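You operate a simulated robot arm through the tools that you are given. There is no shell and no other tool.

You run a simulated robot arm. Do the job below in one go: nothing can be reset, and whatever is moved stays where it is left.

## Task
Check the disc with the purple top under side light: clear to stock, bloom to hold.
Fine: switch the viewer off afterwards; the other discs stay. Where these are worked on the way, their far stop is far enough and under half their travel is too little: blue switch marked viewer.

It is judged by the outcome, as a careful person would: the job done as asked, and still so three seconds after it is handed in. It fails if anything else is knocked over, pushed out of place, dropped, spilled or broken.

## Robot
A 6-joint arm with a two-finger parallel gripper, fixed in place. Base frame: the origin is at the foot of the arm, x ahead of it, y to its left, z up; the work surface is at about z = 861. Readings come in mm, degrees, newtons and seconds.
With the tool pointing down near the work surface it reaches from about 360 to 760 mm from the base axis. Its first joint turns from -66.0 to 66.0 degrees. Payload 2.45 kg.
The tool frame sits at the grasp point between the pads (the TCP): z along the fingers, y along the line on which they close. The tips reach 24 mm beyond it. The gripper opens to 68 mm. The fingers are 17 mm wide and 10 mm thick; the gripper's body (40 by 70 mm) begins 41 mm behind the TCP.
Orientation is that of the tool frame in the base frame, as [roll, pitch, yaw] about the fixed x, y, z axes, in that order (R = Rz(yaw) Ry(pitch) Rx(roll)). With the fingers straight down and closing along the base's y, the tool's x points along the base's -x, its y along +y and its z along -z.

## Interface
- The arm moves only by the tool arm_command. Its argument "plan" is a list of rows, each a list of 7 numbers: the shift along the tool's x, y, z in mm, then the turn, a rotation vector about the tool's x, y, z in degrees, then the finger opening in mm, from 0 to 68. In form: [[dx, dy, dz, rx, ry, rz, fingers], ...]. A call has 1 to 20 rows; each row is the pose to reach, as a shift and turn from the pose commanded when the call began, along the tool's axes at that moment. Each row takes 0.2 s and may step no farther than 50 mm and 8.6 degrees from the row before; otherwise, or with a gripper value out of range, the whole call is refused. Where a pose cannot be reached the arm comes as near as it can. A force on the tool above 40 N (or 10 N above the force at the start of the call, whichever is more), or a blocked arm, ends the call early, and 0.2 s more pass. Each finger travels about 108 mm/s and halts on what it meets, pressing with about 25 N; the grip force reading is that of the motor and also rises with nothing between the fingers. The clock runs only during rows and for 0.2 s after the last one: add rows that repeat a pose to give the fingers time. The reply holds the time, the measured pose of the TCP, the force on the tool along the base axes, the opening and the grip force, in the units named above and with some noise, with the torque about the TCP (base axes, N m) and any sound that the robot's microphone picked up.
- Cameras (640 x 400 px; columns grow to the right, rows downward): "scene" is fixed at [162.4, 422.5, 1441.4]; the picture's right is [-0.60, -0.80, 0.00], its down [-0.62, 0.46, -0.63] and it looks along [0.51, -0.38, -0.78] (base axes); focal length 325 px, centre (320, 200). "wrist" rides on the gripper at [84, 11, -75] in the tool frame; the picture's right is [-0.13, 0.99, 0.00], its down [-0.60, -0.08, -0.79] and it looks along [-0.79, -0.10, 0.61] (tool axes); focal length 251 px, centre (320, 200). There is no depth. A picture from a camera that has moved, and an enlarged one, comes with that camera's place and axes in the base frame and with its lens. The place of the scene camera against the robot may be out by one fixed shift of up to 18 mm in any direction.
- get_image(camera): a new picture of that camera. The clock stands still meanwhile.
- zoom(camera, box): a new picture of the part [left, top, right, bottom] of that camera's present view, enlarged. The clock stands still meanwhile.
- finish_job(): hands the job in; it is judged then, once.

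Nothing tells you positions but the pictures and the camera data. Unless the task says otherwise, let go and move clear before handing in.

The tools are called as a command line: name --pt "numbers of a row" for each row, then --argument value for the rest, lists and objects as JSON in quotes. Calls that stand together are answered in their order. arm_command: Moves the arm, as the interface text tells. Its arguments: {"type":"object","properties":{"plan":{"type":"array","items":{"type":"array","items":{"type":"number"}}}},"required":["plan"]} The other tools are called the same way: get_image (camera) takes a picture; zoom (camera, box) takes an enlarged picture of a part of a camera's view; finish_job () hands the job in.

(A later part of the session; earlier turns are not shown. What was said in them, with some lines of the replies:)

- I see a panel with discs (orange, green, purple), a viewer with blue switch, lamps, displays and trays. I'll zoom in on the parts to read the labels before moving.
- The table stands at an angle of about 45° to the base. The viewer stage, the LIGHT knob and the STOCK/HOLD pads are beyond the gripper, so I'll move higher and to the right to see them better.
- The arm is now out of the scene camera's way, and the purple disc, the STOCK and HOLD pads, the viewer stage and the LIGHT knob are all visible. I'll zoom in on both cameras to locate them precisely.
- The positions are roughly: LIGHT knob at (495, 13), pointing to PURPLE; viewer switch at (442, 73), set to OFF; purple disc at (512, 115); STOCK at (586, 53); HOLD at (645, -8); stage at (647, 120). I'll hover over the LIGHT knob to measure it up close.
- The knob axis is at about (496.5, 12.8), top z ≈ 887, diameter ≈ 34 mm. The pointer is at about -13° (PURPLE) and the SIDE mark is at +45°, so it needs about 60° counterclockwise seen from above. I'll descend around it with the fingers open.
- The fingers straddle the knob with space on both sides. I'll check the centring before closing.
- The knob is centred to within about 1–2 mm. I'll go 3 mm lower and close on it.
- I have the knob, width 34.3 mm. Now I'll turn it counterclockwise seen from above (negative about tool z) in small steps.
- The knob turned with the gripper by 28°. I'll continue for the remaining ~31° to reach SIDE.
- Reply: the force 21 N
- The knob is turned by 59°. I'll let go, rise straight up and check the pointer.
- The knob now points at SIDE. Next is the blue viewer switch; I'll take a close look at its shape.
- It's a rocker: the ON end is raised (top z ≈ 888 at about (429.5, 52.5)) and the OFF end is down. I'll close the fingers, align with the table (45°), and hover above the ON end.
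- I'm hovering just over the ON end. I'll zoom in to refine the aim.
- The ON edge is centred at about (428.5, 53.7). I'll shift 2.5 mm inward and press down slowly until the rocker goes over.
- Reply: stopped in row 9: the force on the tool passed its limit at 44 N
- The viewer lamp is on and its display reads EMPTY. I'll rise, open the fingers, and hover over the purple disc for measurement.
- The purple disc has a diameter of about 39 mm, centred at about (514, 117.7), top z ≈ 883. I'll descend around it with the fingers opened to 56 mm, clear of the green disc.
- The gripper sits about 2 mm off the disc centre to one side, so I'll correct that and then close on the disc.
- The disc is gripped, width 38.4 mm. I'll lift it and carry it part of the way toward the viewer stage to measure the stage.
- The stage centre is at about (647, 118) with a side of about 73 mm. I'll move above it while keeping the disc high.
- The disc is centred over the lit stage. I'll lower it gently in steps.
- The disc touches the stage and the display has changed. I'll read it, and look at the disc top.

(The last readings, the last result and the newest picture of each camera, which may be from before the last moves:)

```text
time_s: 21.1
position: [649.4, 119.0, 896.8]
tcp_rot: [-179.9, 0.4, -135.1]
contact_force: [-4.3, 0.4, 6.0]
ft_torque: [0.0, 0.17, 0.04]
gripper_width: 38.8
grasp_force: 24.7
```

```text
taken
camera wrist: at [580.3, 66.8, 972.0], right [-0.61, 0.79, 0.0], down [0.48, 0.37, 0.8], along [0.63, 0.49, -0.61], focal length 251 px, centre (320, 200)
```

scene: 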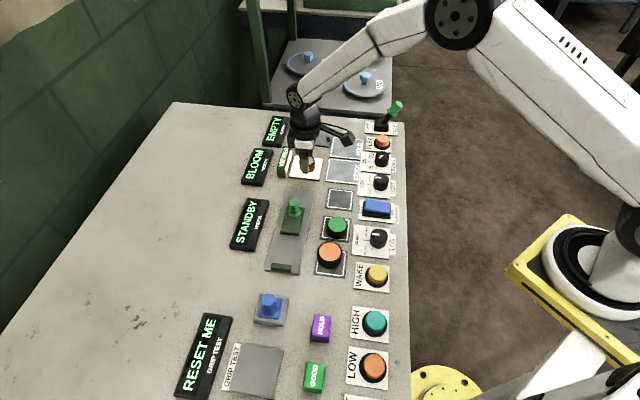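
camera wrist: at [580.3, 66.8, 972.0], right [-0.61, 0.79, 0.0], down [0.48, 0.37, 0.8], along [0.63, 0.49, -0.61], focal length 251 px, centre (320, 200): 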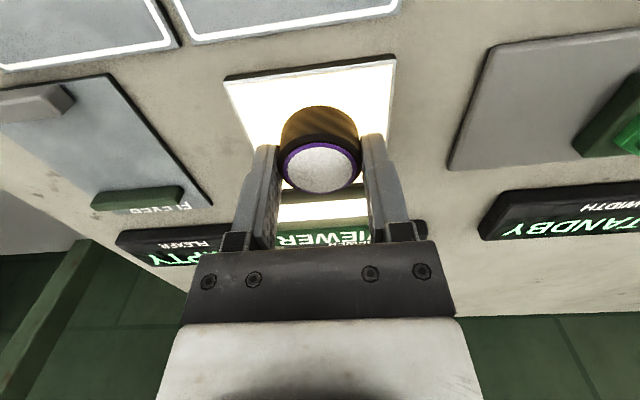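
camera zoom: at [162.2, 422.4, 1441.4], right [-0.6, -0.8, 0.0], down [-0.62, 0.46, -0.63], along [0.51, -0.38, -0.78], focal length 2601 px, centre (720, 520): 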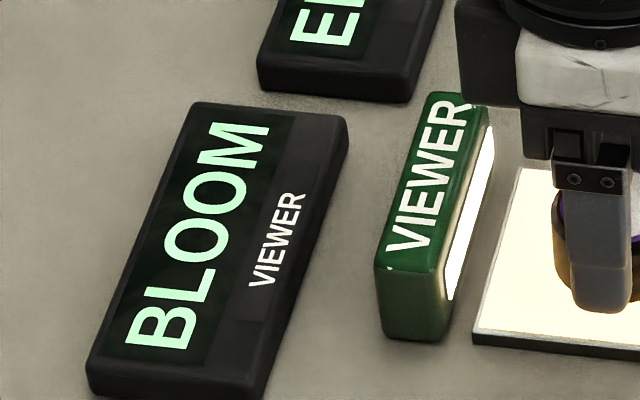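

The display reads BLOOM under SIDE light, and the disc top looks frosted. I'll let the disc rest freely on the stage for a moment to confirm that the reading is stable.

arm_command --pt "0 0 0 0 0 0 50" --pt "0 0 0 0 0 0 50" --pt "0 0 0 0 0 0 50" --pt "0 0 0 0 0 0 50" --pt "0 0 0 0 0 0 50" --pt "0 0 0 0 0 0 50"

zoom --camera "scene" --box '[230, 125, 350, 200]'

zoom --camera "wrist" --box '[220, 60, 412, 180]'

zoom --camera "scene" --box '[340, 165, 420, 215]'

```text
time_s: 22.4
position: [648.8, 119.1, 897.2]
tcp_rot: [179.9, 0.3, -135.0]
contact_force: [-0.8, -0.3, -0.1]
ft_torque: [0.03, 0.02, -0.02]
gripper_width: 49.9
grasp_force: 0.1
```

```text
5.33 times, centred on (290, 162) of scene
camera zoom: at [162.4, 422.5, 1441.4], right [-0.6, -0.8, 0.0], down [-0.62, 0.46, -0.63], along [0.51, -0.38, -0.78], focal length 1734 px, centre (480, 400)
```

zoom: 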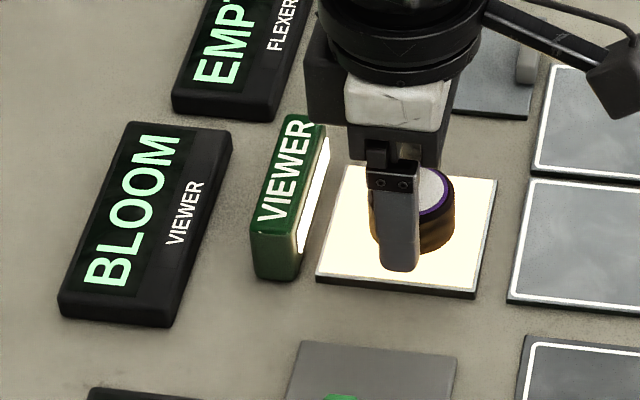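

```text
3.33 times, centred on (316, 120) of wrist
camera zoom: at [580.2, 66.7, 971.6], right [-0.61, 0.79, 0.0], down [0.48, 0.37, 0.8], along [0.63, 0.49, -0.61], focal length 838 px, centre (333, 467)
```

zoom: 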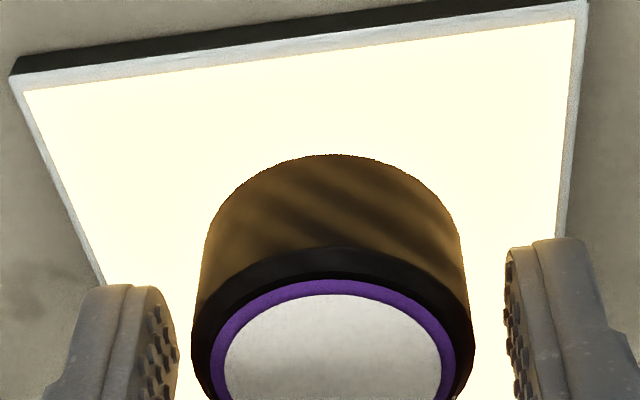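

```text
8.00 times, centred on (380, 190) of scene
camera zoom: at [162.4, 422.5, 1441.4], right [-0.6, -0.8, 0.0], down [-0.62, 0.46, -0.63], along [0.51, -0.38, -0.78], focal length 2601 px, centre (-160, 280)
```

zoom: 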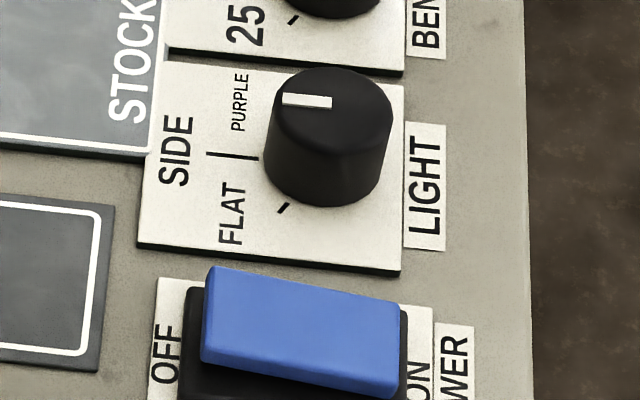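

The reading stays BLOOM with the disc resting freely and the knob on SIDE, so the disc goes to HOLD. I'll regrip and lift it.

arm_command --pt "0 0 0 0 0 0 15" --pt "0 0 0 0 0 0 15" --pt "0 0 0 0 0 0 15" --pt "0 0 -15 0 0 0 15" --pt "0 0 -40 0 0 0 15" --pt "0 0 -70 0 0 0 15" --pt "0 0 -70 0 0 0 15"

get_image --camera "wrist"

```text
time_s: 24.1
position: [647.3, 118.7, 967.6]
tcp_rot: [180.0, 0.2, -135.1]
contact_force: [-0.3, -1.0, -1.1]
ft_torque: [0.0, -0.02, -0.05]
gripper_width: 38.5
grasp_force: 25.6
```

```text
taken
camera wrist: at [578.9, 66.3, 1042.6], right [-0.61, 0.79, 0.0], down [0.48, 0.37, 0.8], along [0.63, 0.49, -0.61], focal length 251 px, centre (320, 200)
```

wrist: 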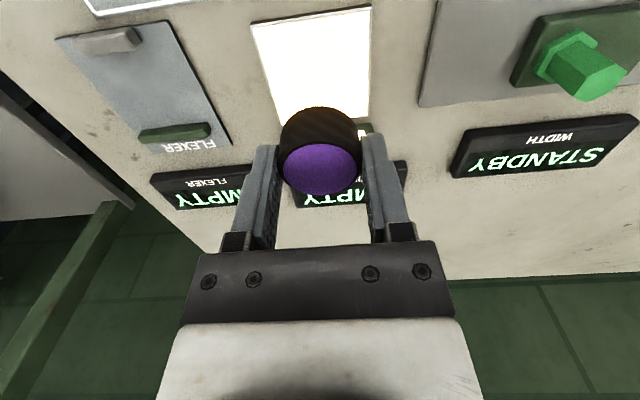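

The disc is held. I'll carry it at height over to the HOLD pad at about (645, -8).

arm_command --pt "30 -29 0 0 0 0 15" --pt "60 -58 0 0 0 0 15" --pt "91.2 -88.4 0 0 0 0 15" --pt "91.2 -88.4 0 0 0 0 15" --pt "91.2 -88.4 0 0 0 0 15"

get_image --camera "wrist"

zoom --camera "scene" --box '[290, 100, 410, 175]'

```text
time_s: 25.2
position: [646.9, -8.4, 964.5]
tcp_rot: [180.0, 0.1, -135.0]
contact_force: [-0.6, -0.1, -0.1]
ft_torque: [0.03, 0.0, 0.04]
gripper_width: 38.5
grasp_force: 24.8
```

```text
taken
camera wrist: at [579.0, -60.9, 1039.6], right [-0.61, 0.79, 0.0], down [0.48, 0.37, 0.8], along [0.63, 0.49, -0.61], focal length 251 px, centre (320, 200)
```

wrist: 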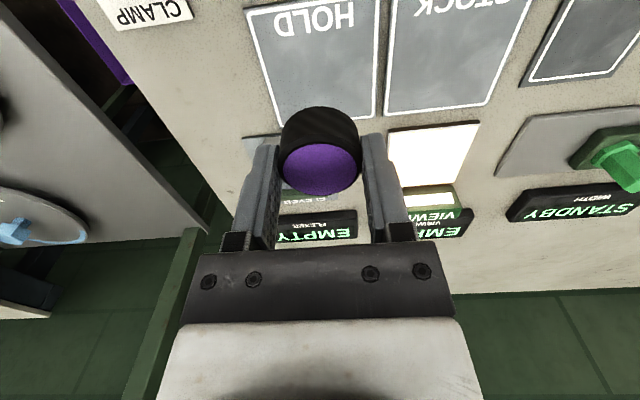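

```text
5.33 times, centred on (350, 138) of scene
camera zoom: at [162.4, 422.5, 1441.4], right [-0.6, -0.8, 0.0], down [-0.62, 0.46, -0.63], along [0.51, -0.38, -0.78], focal length 1734 px, centre (160, 533)
```

zoom: 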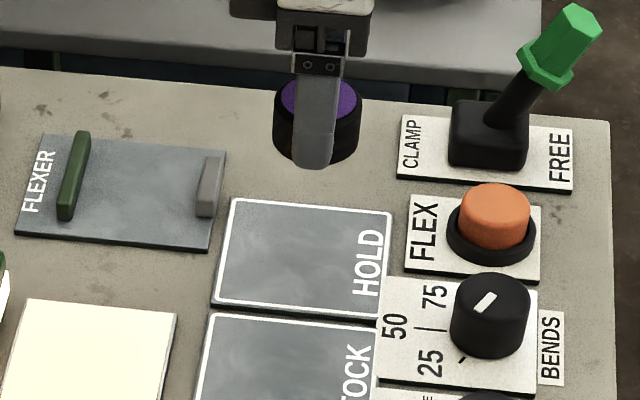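

I'm over the HOLD pad, whose centre is at about (645.5, -9). I'll lower the disc onto it gently.

arm_command --pt "0 0 25 0 0 0 15" --pt "0 0 45 0 0 0 15" --pt "0 0 60 0 0 0 15" --pt "0 0 66 0 0 0 15" --pt "0 0 69 0 0 0 15" --pt "0 0 70.5 0 0 0 15" --pt "0 0 70.5 0 0 0 15"

zoom --camera "scene" --box '[310, 120, 390, 170]'

get_image --camera "wrist"

```text
time_s: 26.9
position: [647.6, -7.4, 893.7]
tcp_rot: [180.0, 0.2, -135.0]
contact_force: [-0.7, 0.2, -0.7]
ft_torque: [0.02, -0.03, 0.0]
gripper_width: 38.3
grasp_force: 25.2
```

```text
8.00 times, centred on (350, 145) of scene
camera zoom: at [162.4, 422.5, 1441.4], right [-0.6, -0.8, 0.0], down [-0.62, 0.46, -0.63], along [0.51, -0.38, -0.78], focal length 2601 px, centre (80, 640)
```

zoom: 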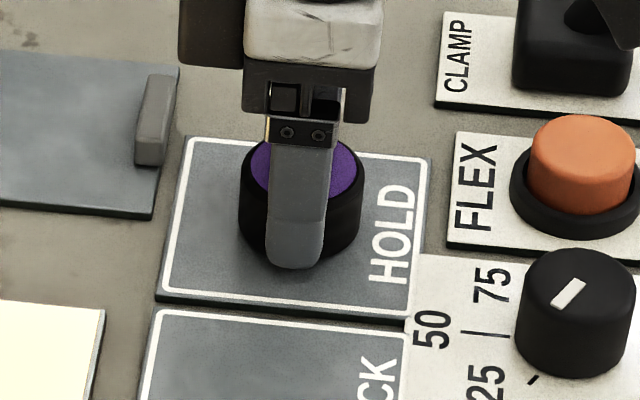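

```text
taken
camera wrist: at [578.5, -60.7, 970.0], right [-0.61, 0.79, 0.0], down [0.48, 0.37, 0.8], along [0.63, 0.49, -0.61], focal length 251 px, centre (320, 200)
```

wrist: 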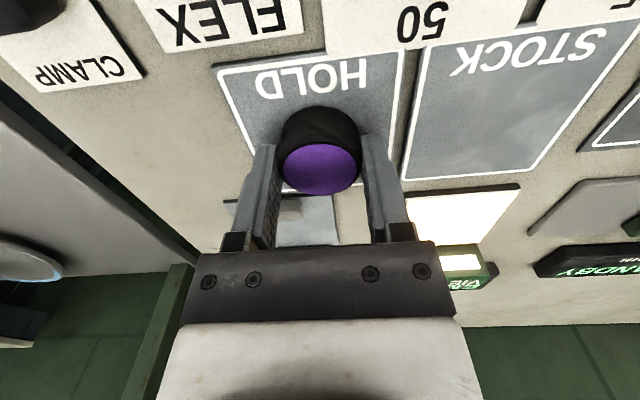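

No contact yet. I'll go down in 1 mm steps until a small upward force shows.

arm_command --pt "0 0 1 0 0 0 15" --pt "0 0 1.5 0 0 0 15" --pt "0 0 1.5 0 0 0 15"

```text
time_s: 27.6
position: [646.6, -9.1, 894.8]
tcp_rot: [-179.9, 0.3, -135.0]
contact_force: [-3.2, -5.4, 15.6]
ft_torque: [-0.18, 0.17, 0.01]
gripper_width: 38.5
grasp_force: 25.1
```

The disc is on the HOLD pad, with contact at 15 N. I'll ease off slightly, open the fingers and rise straight up.

arm_command --pt "0 0 -1 0 0 0 15" --pt "0 0 -1 0 0 0 54" --pt "0 0 -1 0 0 0 54" --pt "0 0 -1 0 0 0 54" --pt "0 0 -20 0 0 0 54" --pt "0 0 -50 0 0 0 54" --pt "0 0 -80 0 0 0 54" --pt "0 0 -80 0 0 0 54"

get_image --camera "wrist"

zoom --camera "scene" --box '[290, 110, 410, 185]'

```text
time_s: 29.4
position: [645.7, -6.6, 976.1]
tcp_rot: [-180.0, 0.1, -135.0]
contact_force: [-0.4, 0.4, 0.0]
ft_torque: [0.01, -0.01, 0.02]
gripper_width: 54.1
grasp_force: 0.0
```

```text
taken
camera wrist: at [578.2, -59.7, 1050.6], right [-0.61, 0.79, 0.0], down [0.48, 0.37, 0.8], along [0.63, 0.49, -0.61], focal length 251 px, centre (320, 200)
```

wrist: 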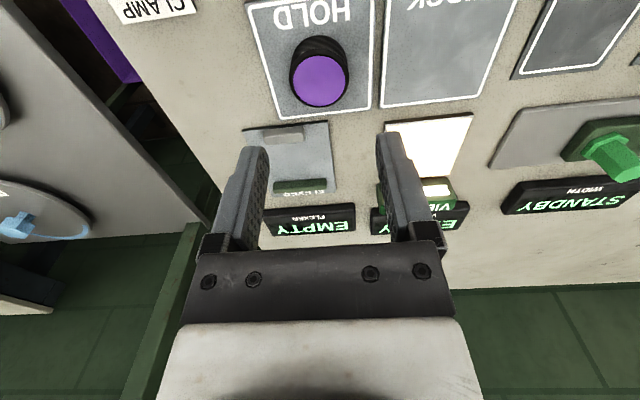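

```text
5.33 times, centred on (350, 148) of scene
camera zoom: at [162.4, 422.5, 1441.4], right [-0.6, -0.8, 0.0], down [-0.62, 0.46, -0.63], along [0.51, -0.38, -0.78], focal length 1734 px, centre (160, 480)
```

zoom: 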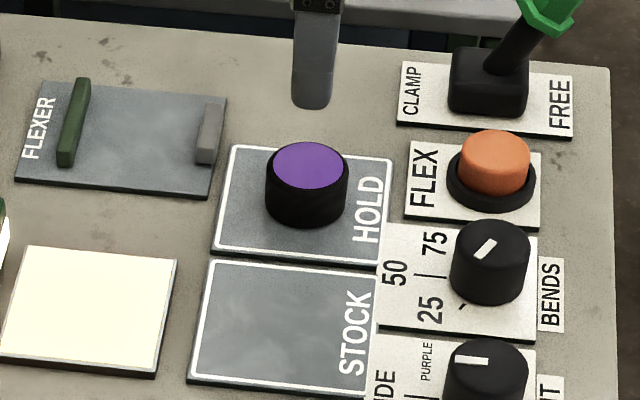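

The purple disc sits fully inside the HOLD pad. Now I'll go to the viewer switch and hover over its OFF end with the fingers closed.

arm_command --pt "10 33 0 0 0 0 54" --pt "20 66 0 0 0 0 30" --pt "30 99 4 0 0 0 0" --pt "40 132 8 0 0 0 0" --pt "50 165 14 0 0 0 0" --pt "60.8 196.6 20 0 0 0 0" --pt "60.8 196.6 20 0 0 0 0" --pt "60.8 196.6 20 0 0 0 0"

get_image --camera "wrist"

zoom --camera "wrist" --box '[256, 40, 384, 140]'

zoom --camera "scene" --box '[320, 150, 440, 225]'

```text
time_s: 31.2
position: [462.5, 89.4, 956.4]
tcp_rot: [179.9, 0.2, -135.1]
contact_force: [-0.4, 0.5, 0.2]
ft_torque: [-0.01, 0.0, 0.01]
gripper_width: 0.3
grasp_force: 23.7
```

```text
taken
camera wrist: at [394.4, 36.0, 1031.5], right [-0.61, 0.79, 0.0], down [0.48, 0.37, 0.8], along [0.63, 0.49, -0.61], focal length 251 px, centre (320, 200)
```

wrist: 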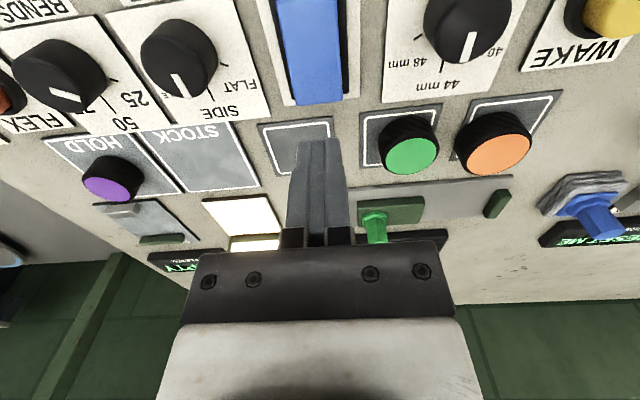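

```text
4.00 times, centred on (320, 90) of wrist
camera zoom: at [394.4, 36.0, 1031.5], right [-0.61, 0.79, 0.0], down [0.48, 0.37, 0.8], along [0.63, 0.49, -0.61], focal length 1006 px, centre (320, 640)
```

zoom: 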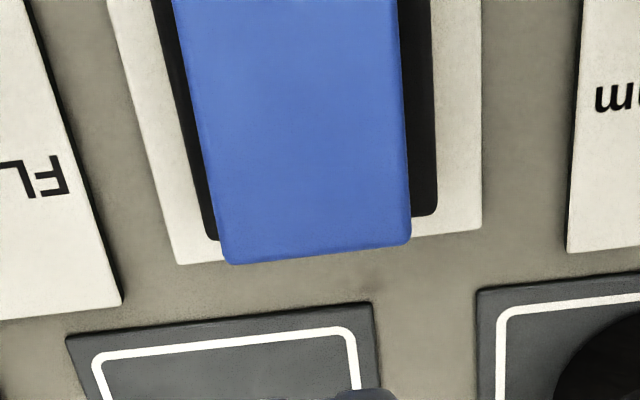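

```text
5.33 times, centred on (380, 188) of scene
camera zoom: at [162.4, 422.5, 1441.4], right [-0.6, -0.8, 0.0], down [-0.62, 0.46, -0.63], along [0.51, -0.38, -0.78], focal length 1734 px, centre (0, 267)
```

zoom: 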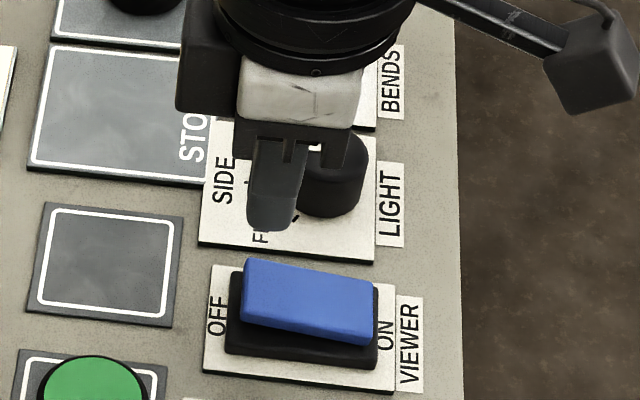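

I'm right above the OFF edge (about 1.6 mm inside it). I'll press down slowly until the rocker goes over.

arm_command --pt "0 -0.5 15 0 0 0 0" --pt "0 -0.5 30 0 0 0 0" --pt "0 -0.5 40 0 0 0 0" --pt "0 -0.5 43 0 0 0 0" --pt "0 -0.5 45 0 0 0 0" --pt "0 -0.5 47 0 0 0 0" --pt "0 -0.5 49 0 0 0 0" --pt "0 -0.5 51 0 0 0 0" --pt "0 -0.5 52 0 0 0 0"

get_image --camera "scene"

zoom --camera "scene" --box '[230, 120, 430, 245]'

```text
time_s: 33.0
position: [466.8, 89.0, 905.8]
tcp_rot: [-180.0, 0.4, -135.0]
contact_force: [-1.2, 0.5, 9.1]
ft_torque: [-0.05, 0.12, -0.01]
gripper_width: 0.0
grasp_force: 23.6
stopped in row 8: the force on the tool passed its limit at 48 N (the readings are from after the stop); the commanded pose is now the measured one
```

```text
taken
```

scene: 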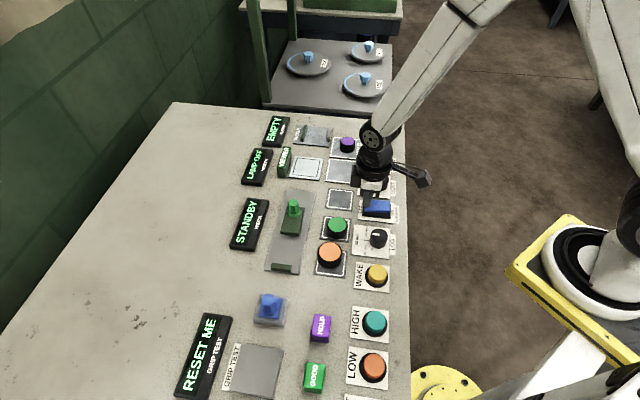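

```text
3.20 times, centred on (330, 182) of scene
camera zoom: at [162.2, 422.5, 1441.4], right [-0.6, -0.8, 0.0], down [-0.62, 0.46, -0.63], along [0.51, -0.38, -0.78], focal length 1040 px, centre (288, 256)
```

zoom: 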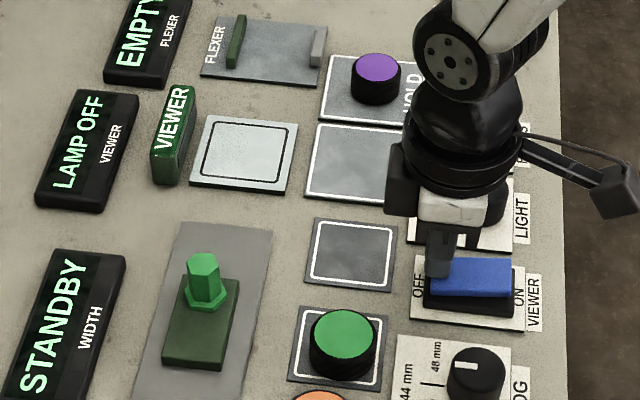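

The display reads LAMP OFF and the stage is dark. I'll rise clear of the panel and do a final check.

arm_command --pt "0 0 -20 0 0 0 0" --pt "0 0 -60 0 0 0 0" --pt "10 0 -105 0 0 0 20" --pt "30 0 -145 0 0 0 40" --pt "50 0 -180 0 0 0 40" --pt "50 0 -180 0 0 0 40"

get_image --camera "scene"

zoom --camera "scene" --box '[230, 110, 430, 235]'

get_image --camera "wrist"

```text
time_s: 34.4
position: [428.7, 52.8, 1086.3]
tcp_rot: [-179.9, 0.3, -134.9]
contact_force: [-0.6, -0.6, -0.4]
ft_torque: [0.0, -0.02, -0.02]
gripper_width: 40.1
grasp_force: 0.1
```

```text
taken
```

scene: 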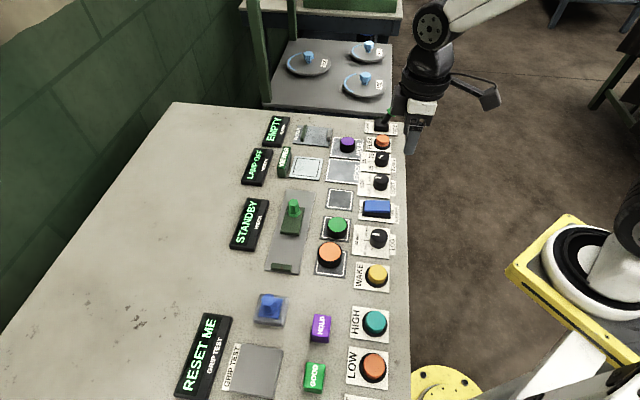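

```text
3.20 times, centred on (330, 172) of scene
camera zoom: at [162.3, 422.5, 1441.4], right [-0.6, -0.8, 0.0], down [-0.62, 0.46, -0.63], along [0.51, -0.38, -0.78], focal length 1040 px, centre (288, 288)
```

zoom: 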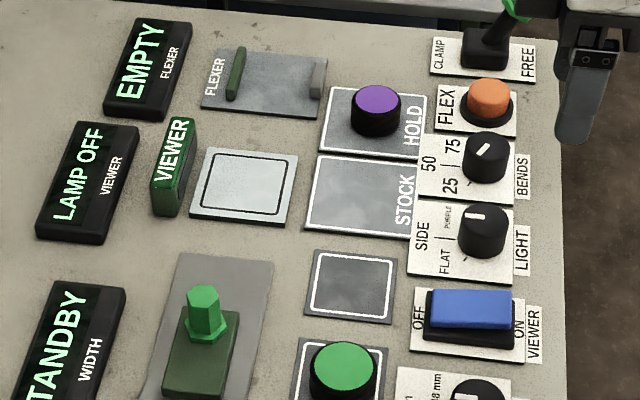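

```text
taken
camera wrist: at [360.7, 0.0, 1162.1], right [-0.61, 0.79, 0.0], down [0.48, 0.37, 0.8], along [0.63, 0.49, -0.6], focal length 251 px, centre (320, 200)
```

wrist: 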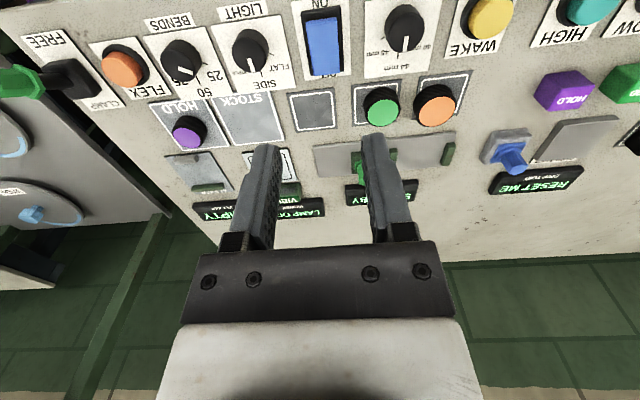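

The purple disc rests on HOLD, the viewer reads LAMP OFF, the green and orange discs have not moved, and the arm is clear of the panel. I'm handing the job in.

finish_job

```text
The job is handed in.
```

The purple-topped disc showed **BLOOM** under side light, so I put it on the HOLD pad, where it sits fully inside the outline.

- **Check:** I turned the LIGHT knob from PURPLE to SIDE, switched the viewer on and set the disc on the stage. The display still read BLOOM after I let go of the disc, and its top looked frosted.
- **Viewer:** it is switched off again with the blue switch, and its display reads LAMP OFF.
- **Other discs:** the green and orange discs were not touched and are still on their own pads.
- **LIGHT knob:** I left it on SIDE, since you didn't ask for it to be set back.

The arm was clear of the panel when I handed the job in.
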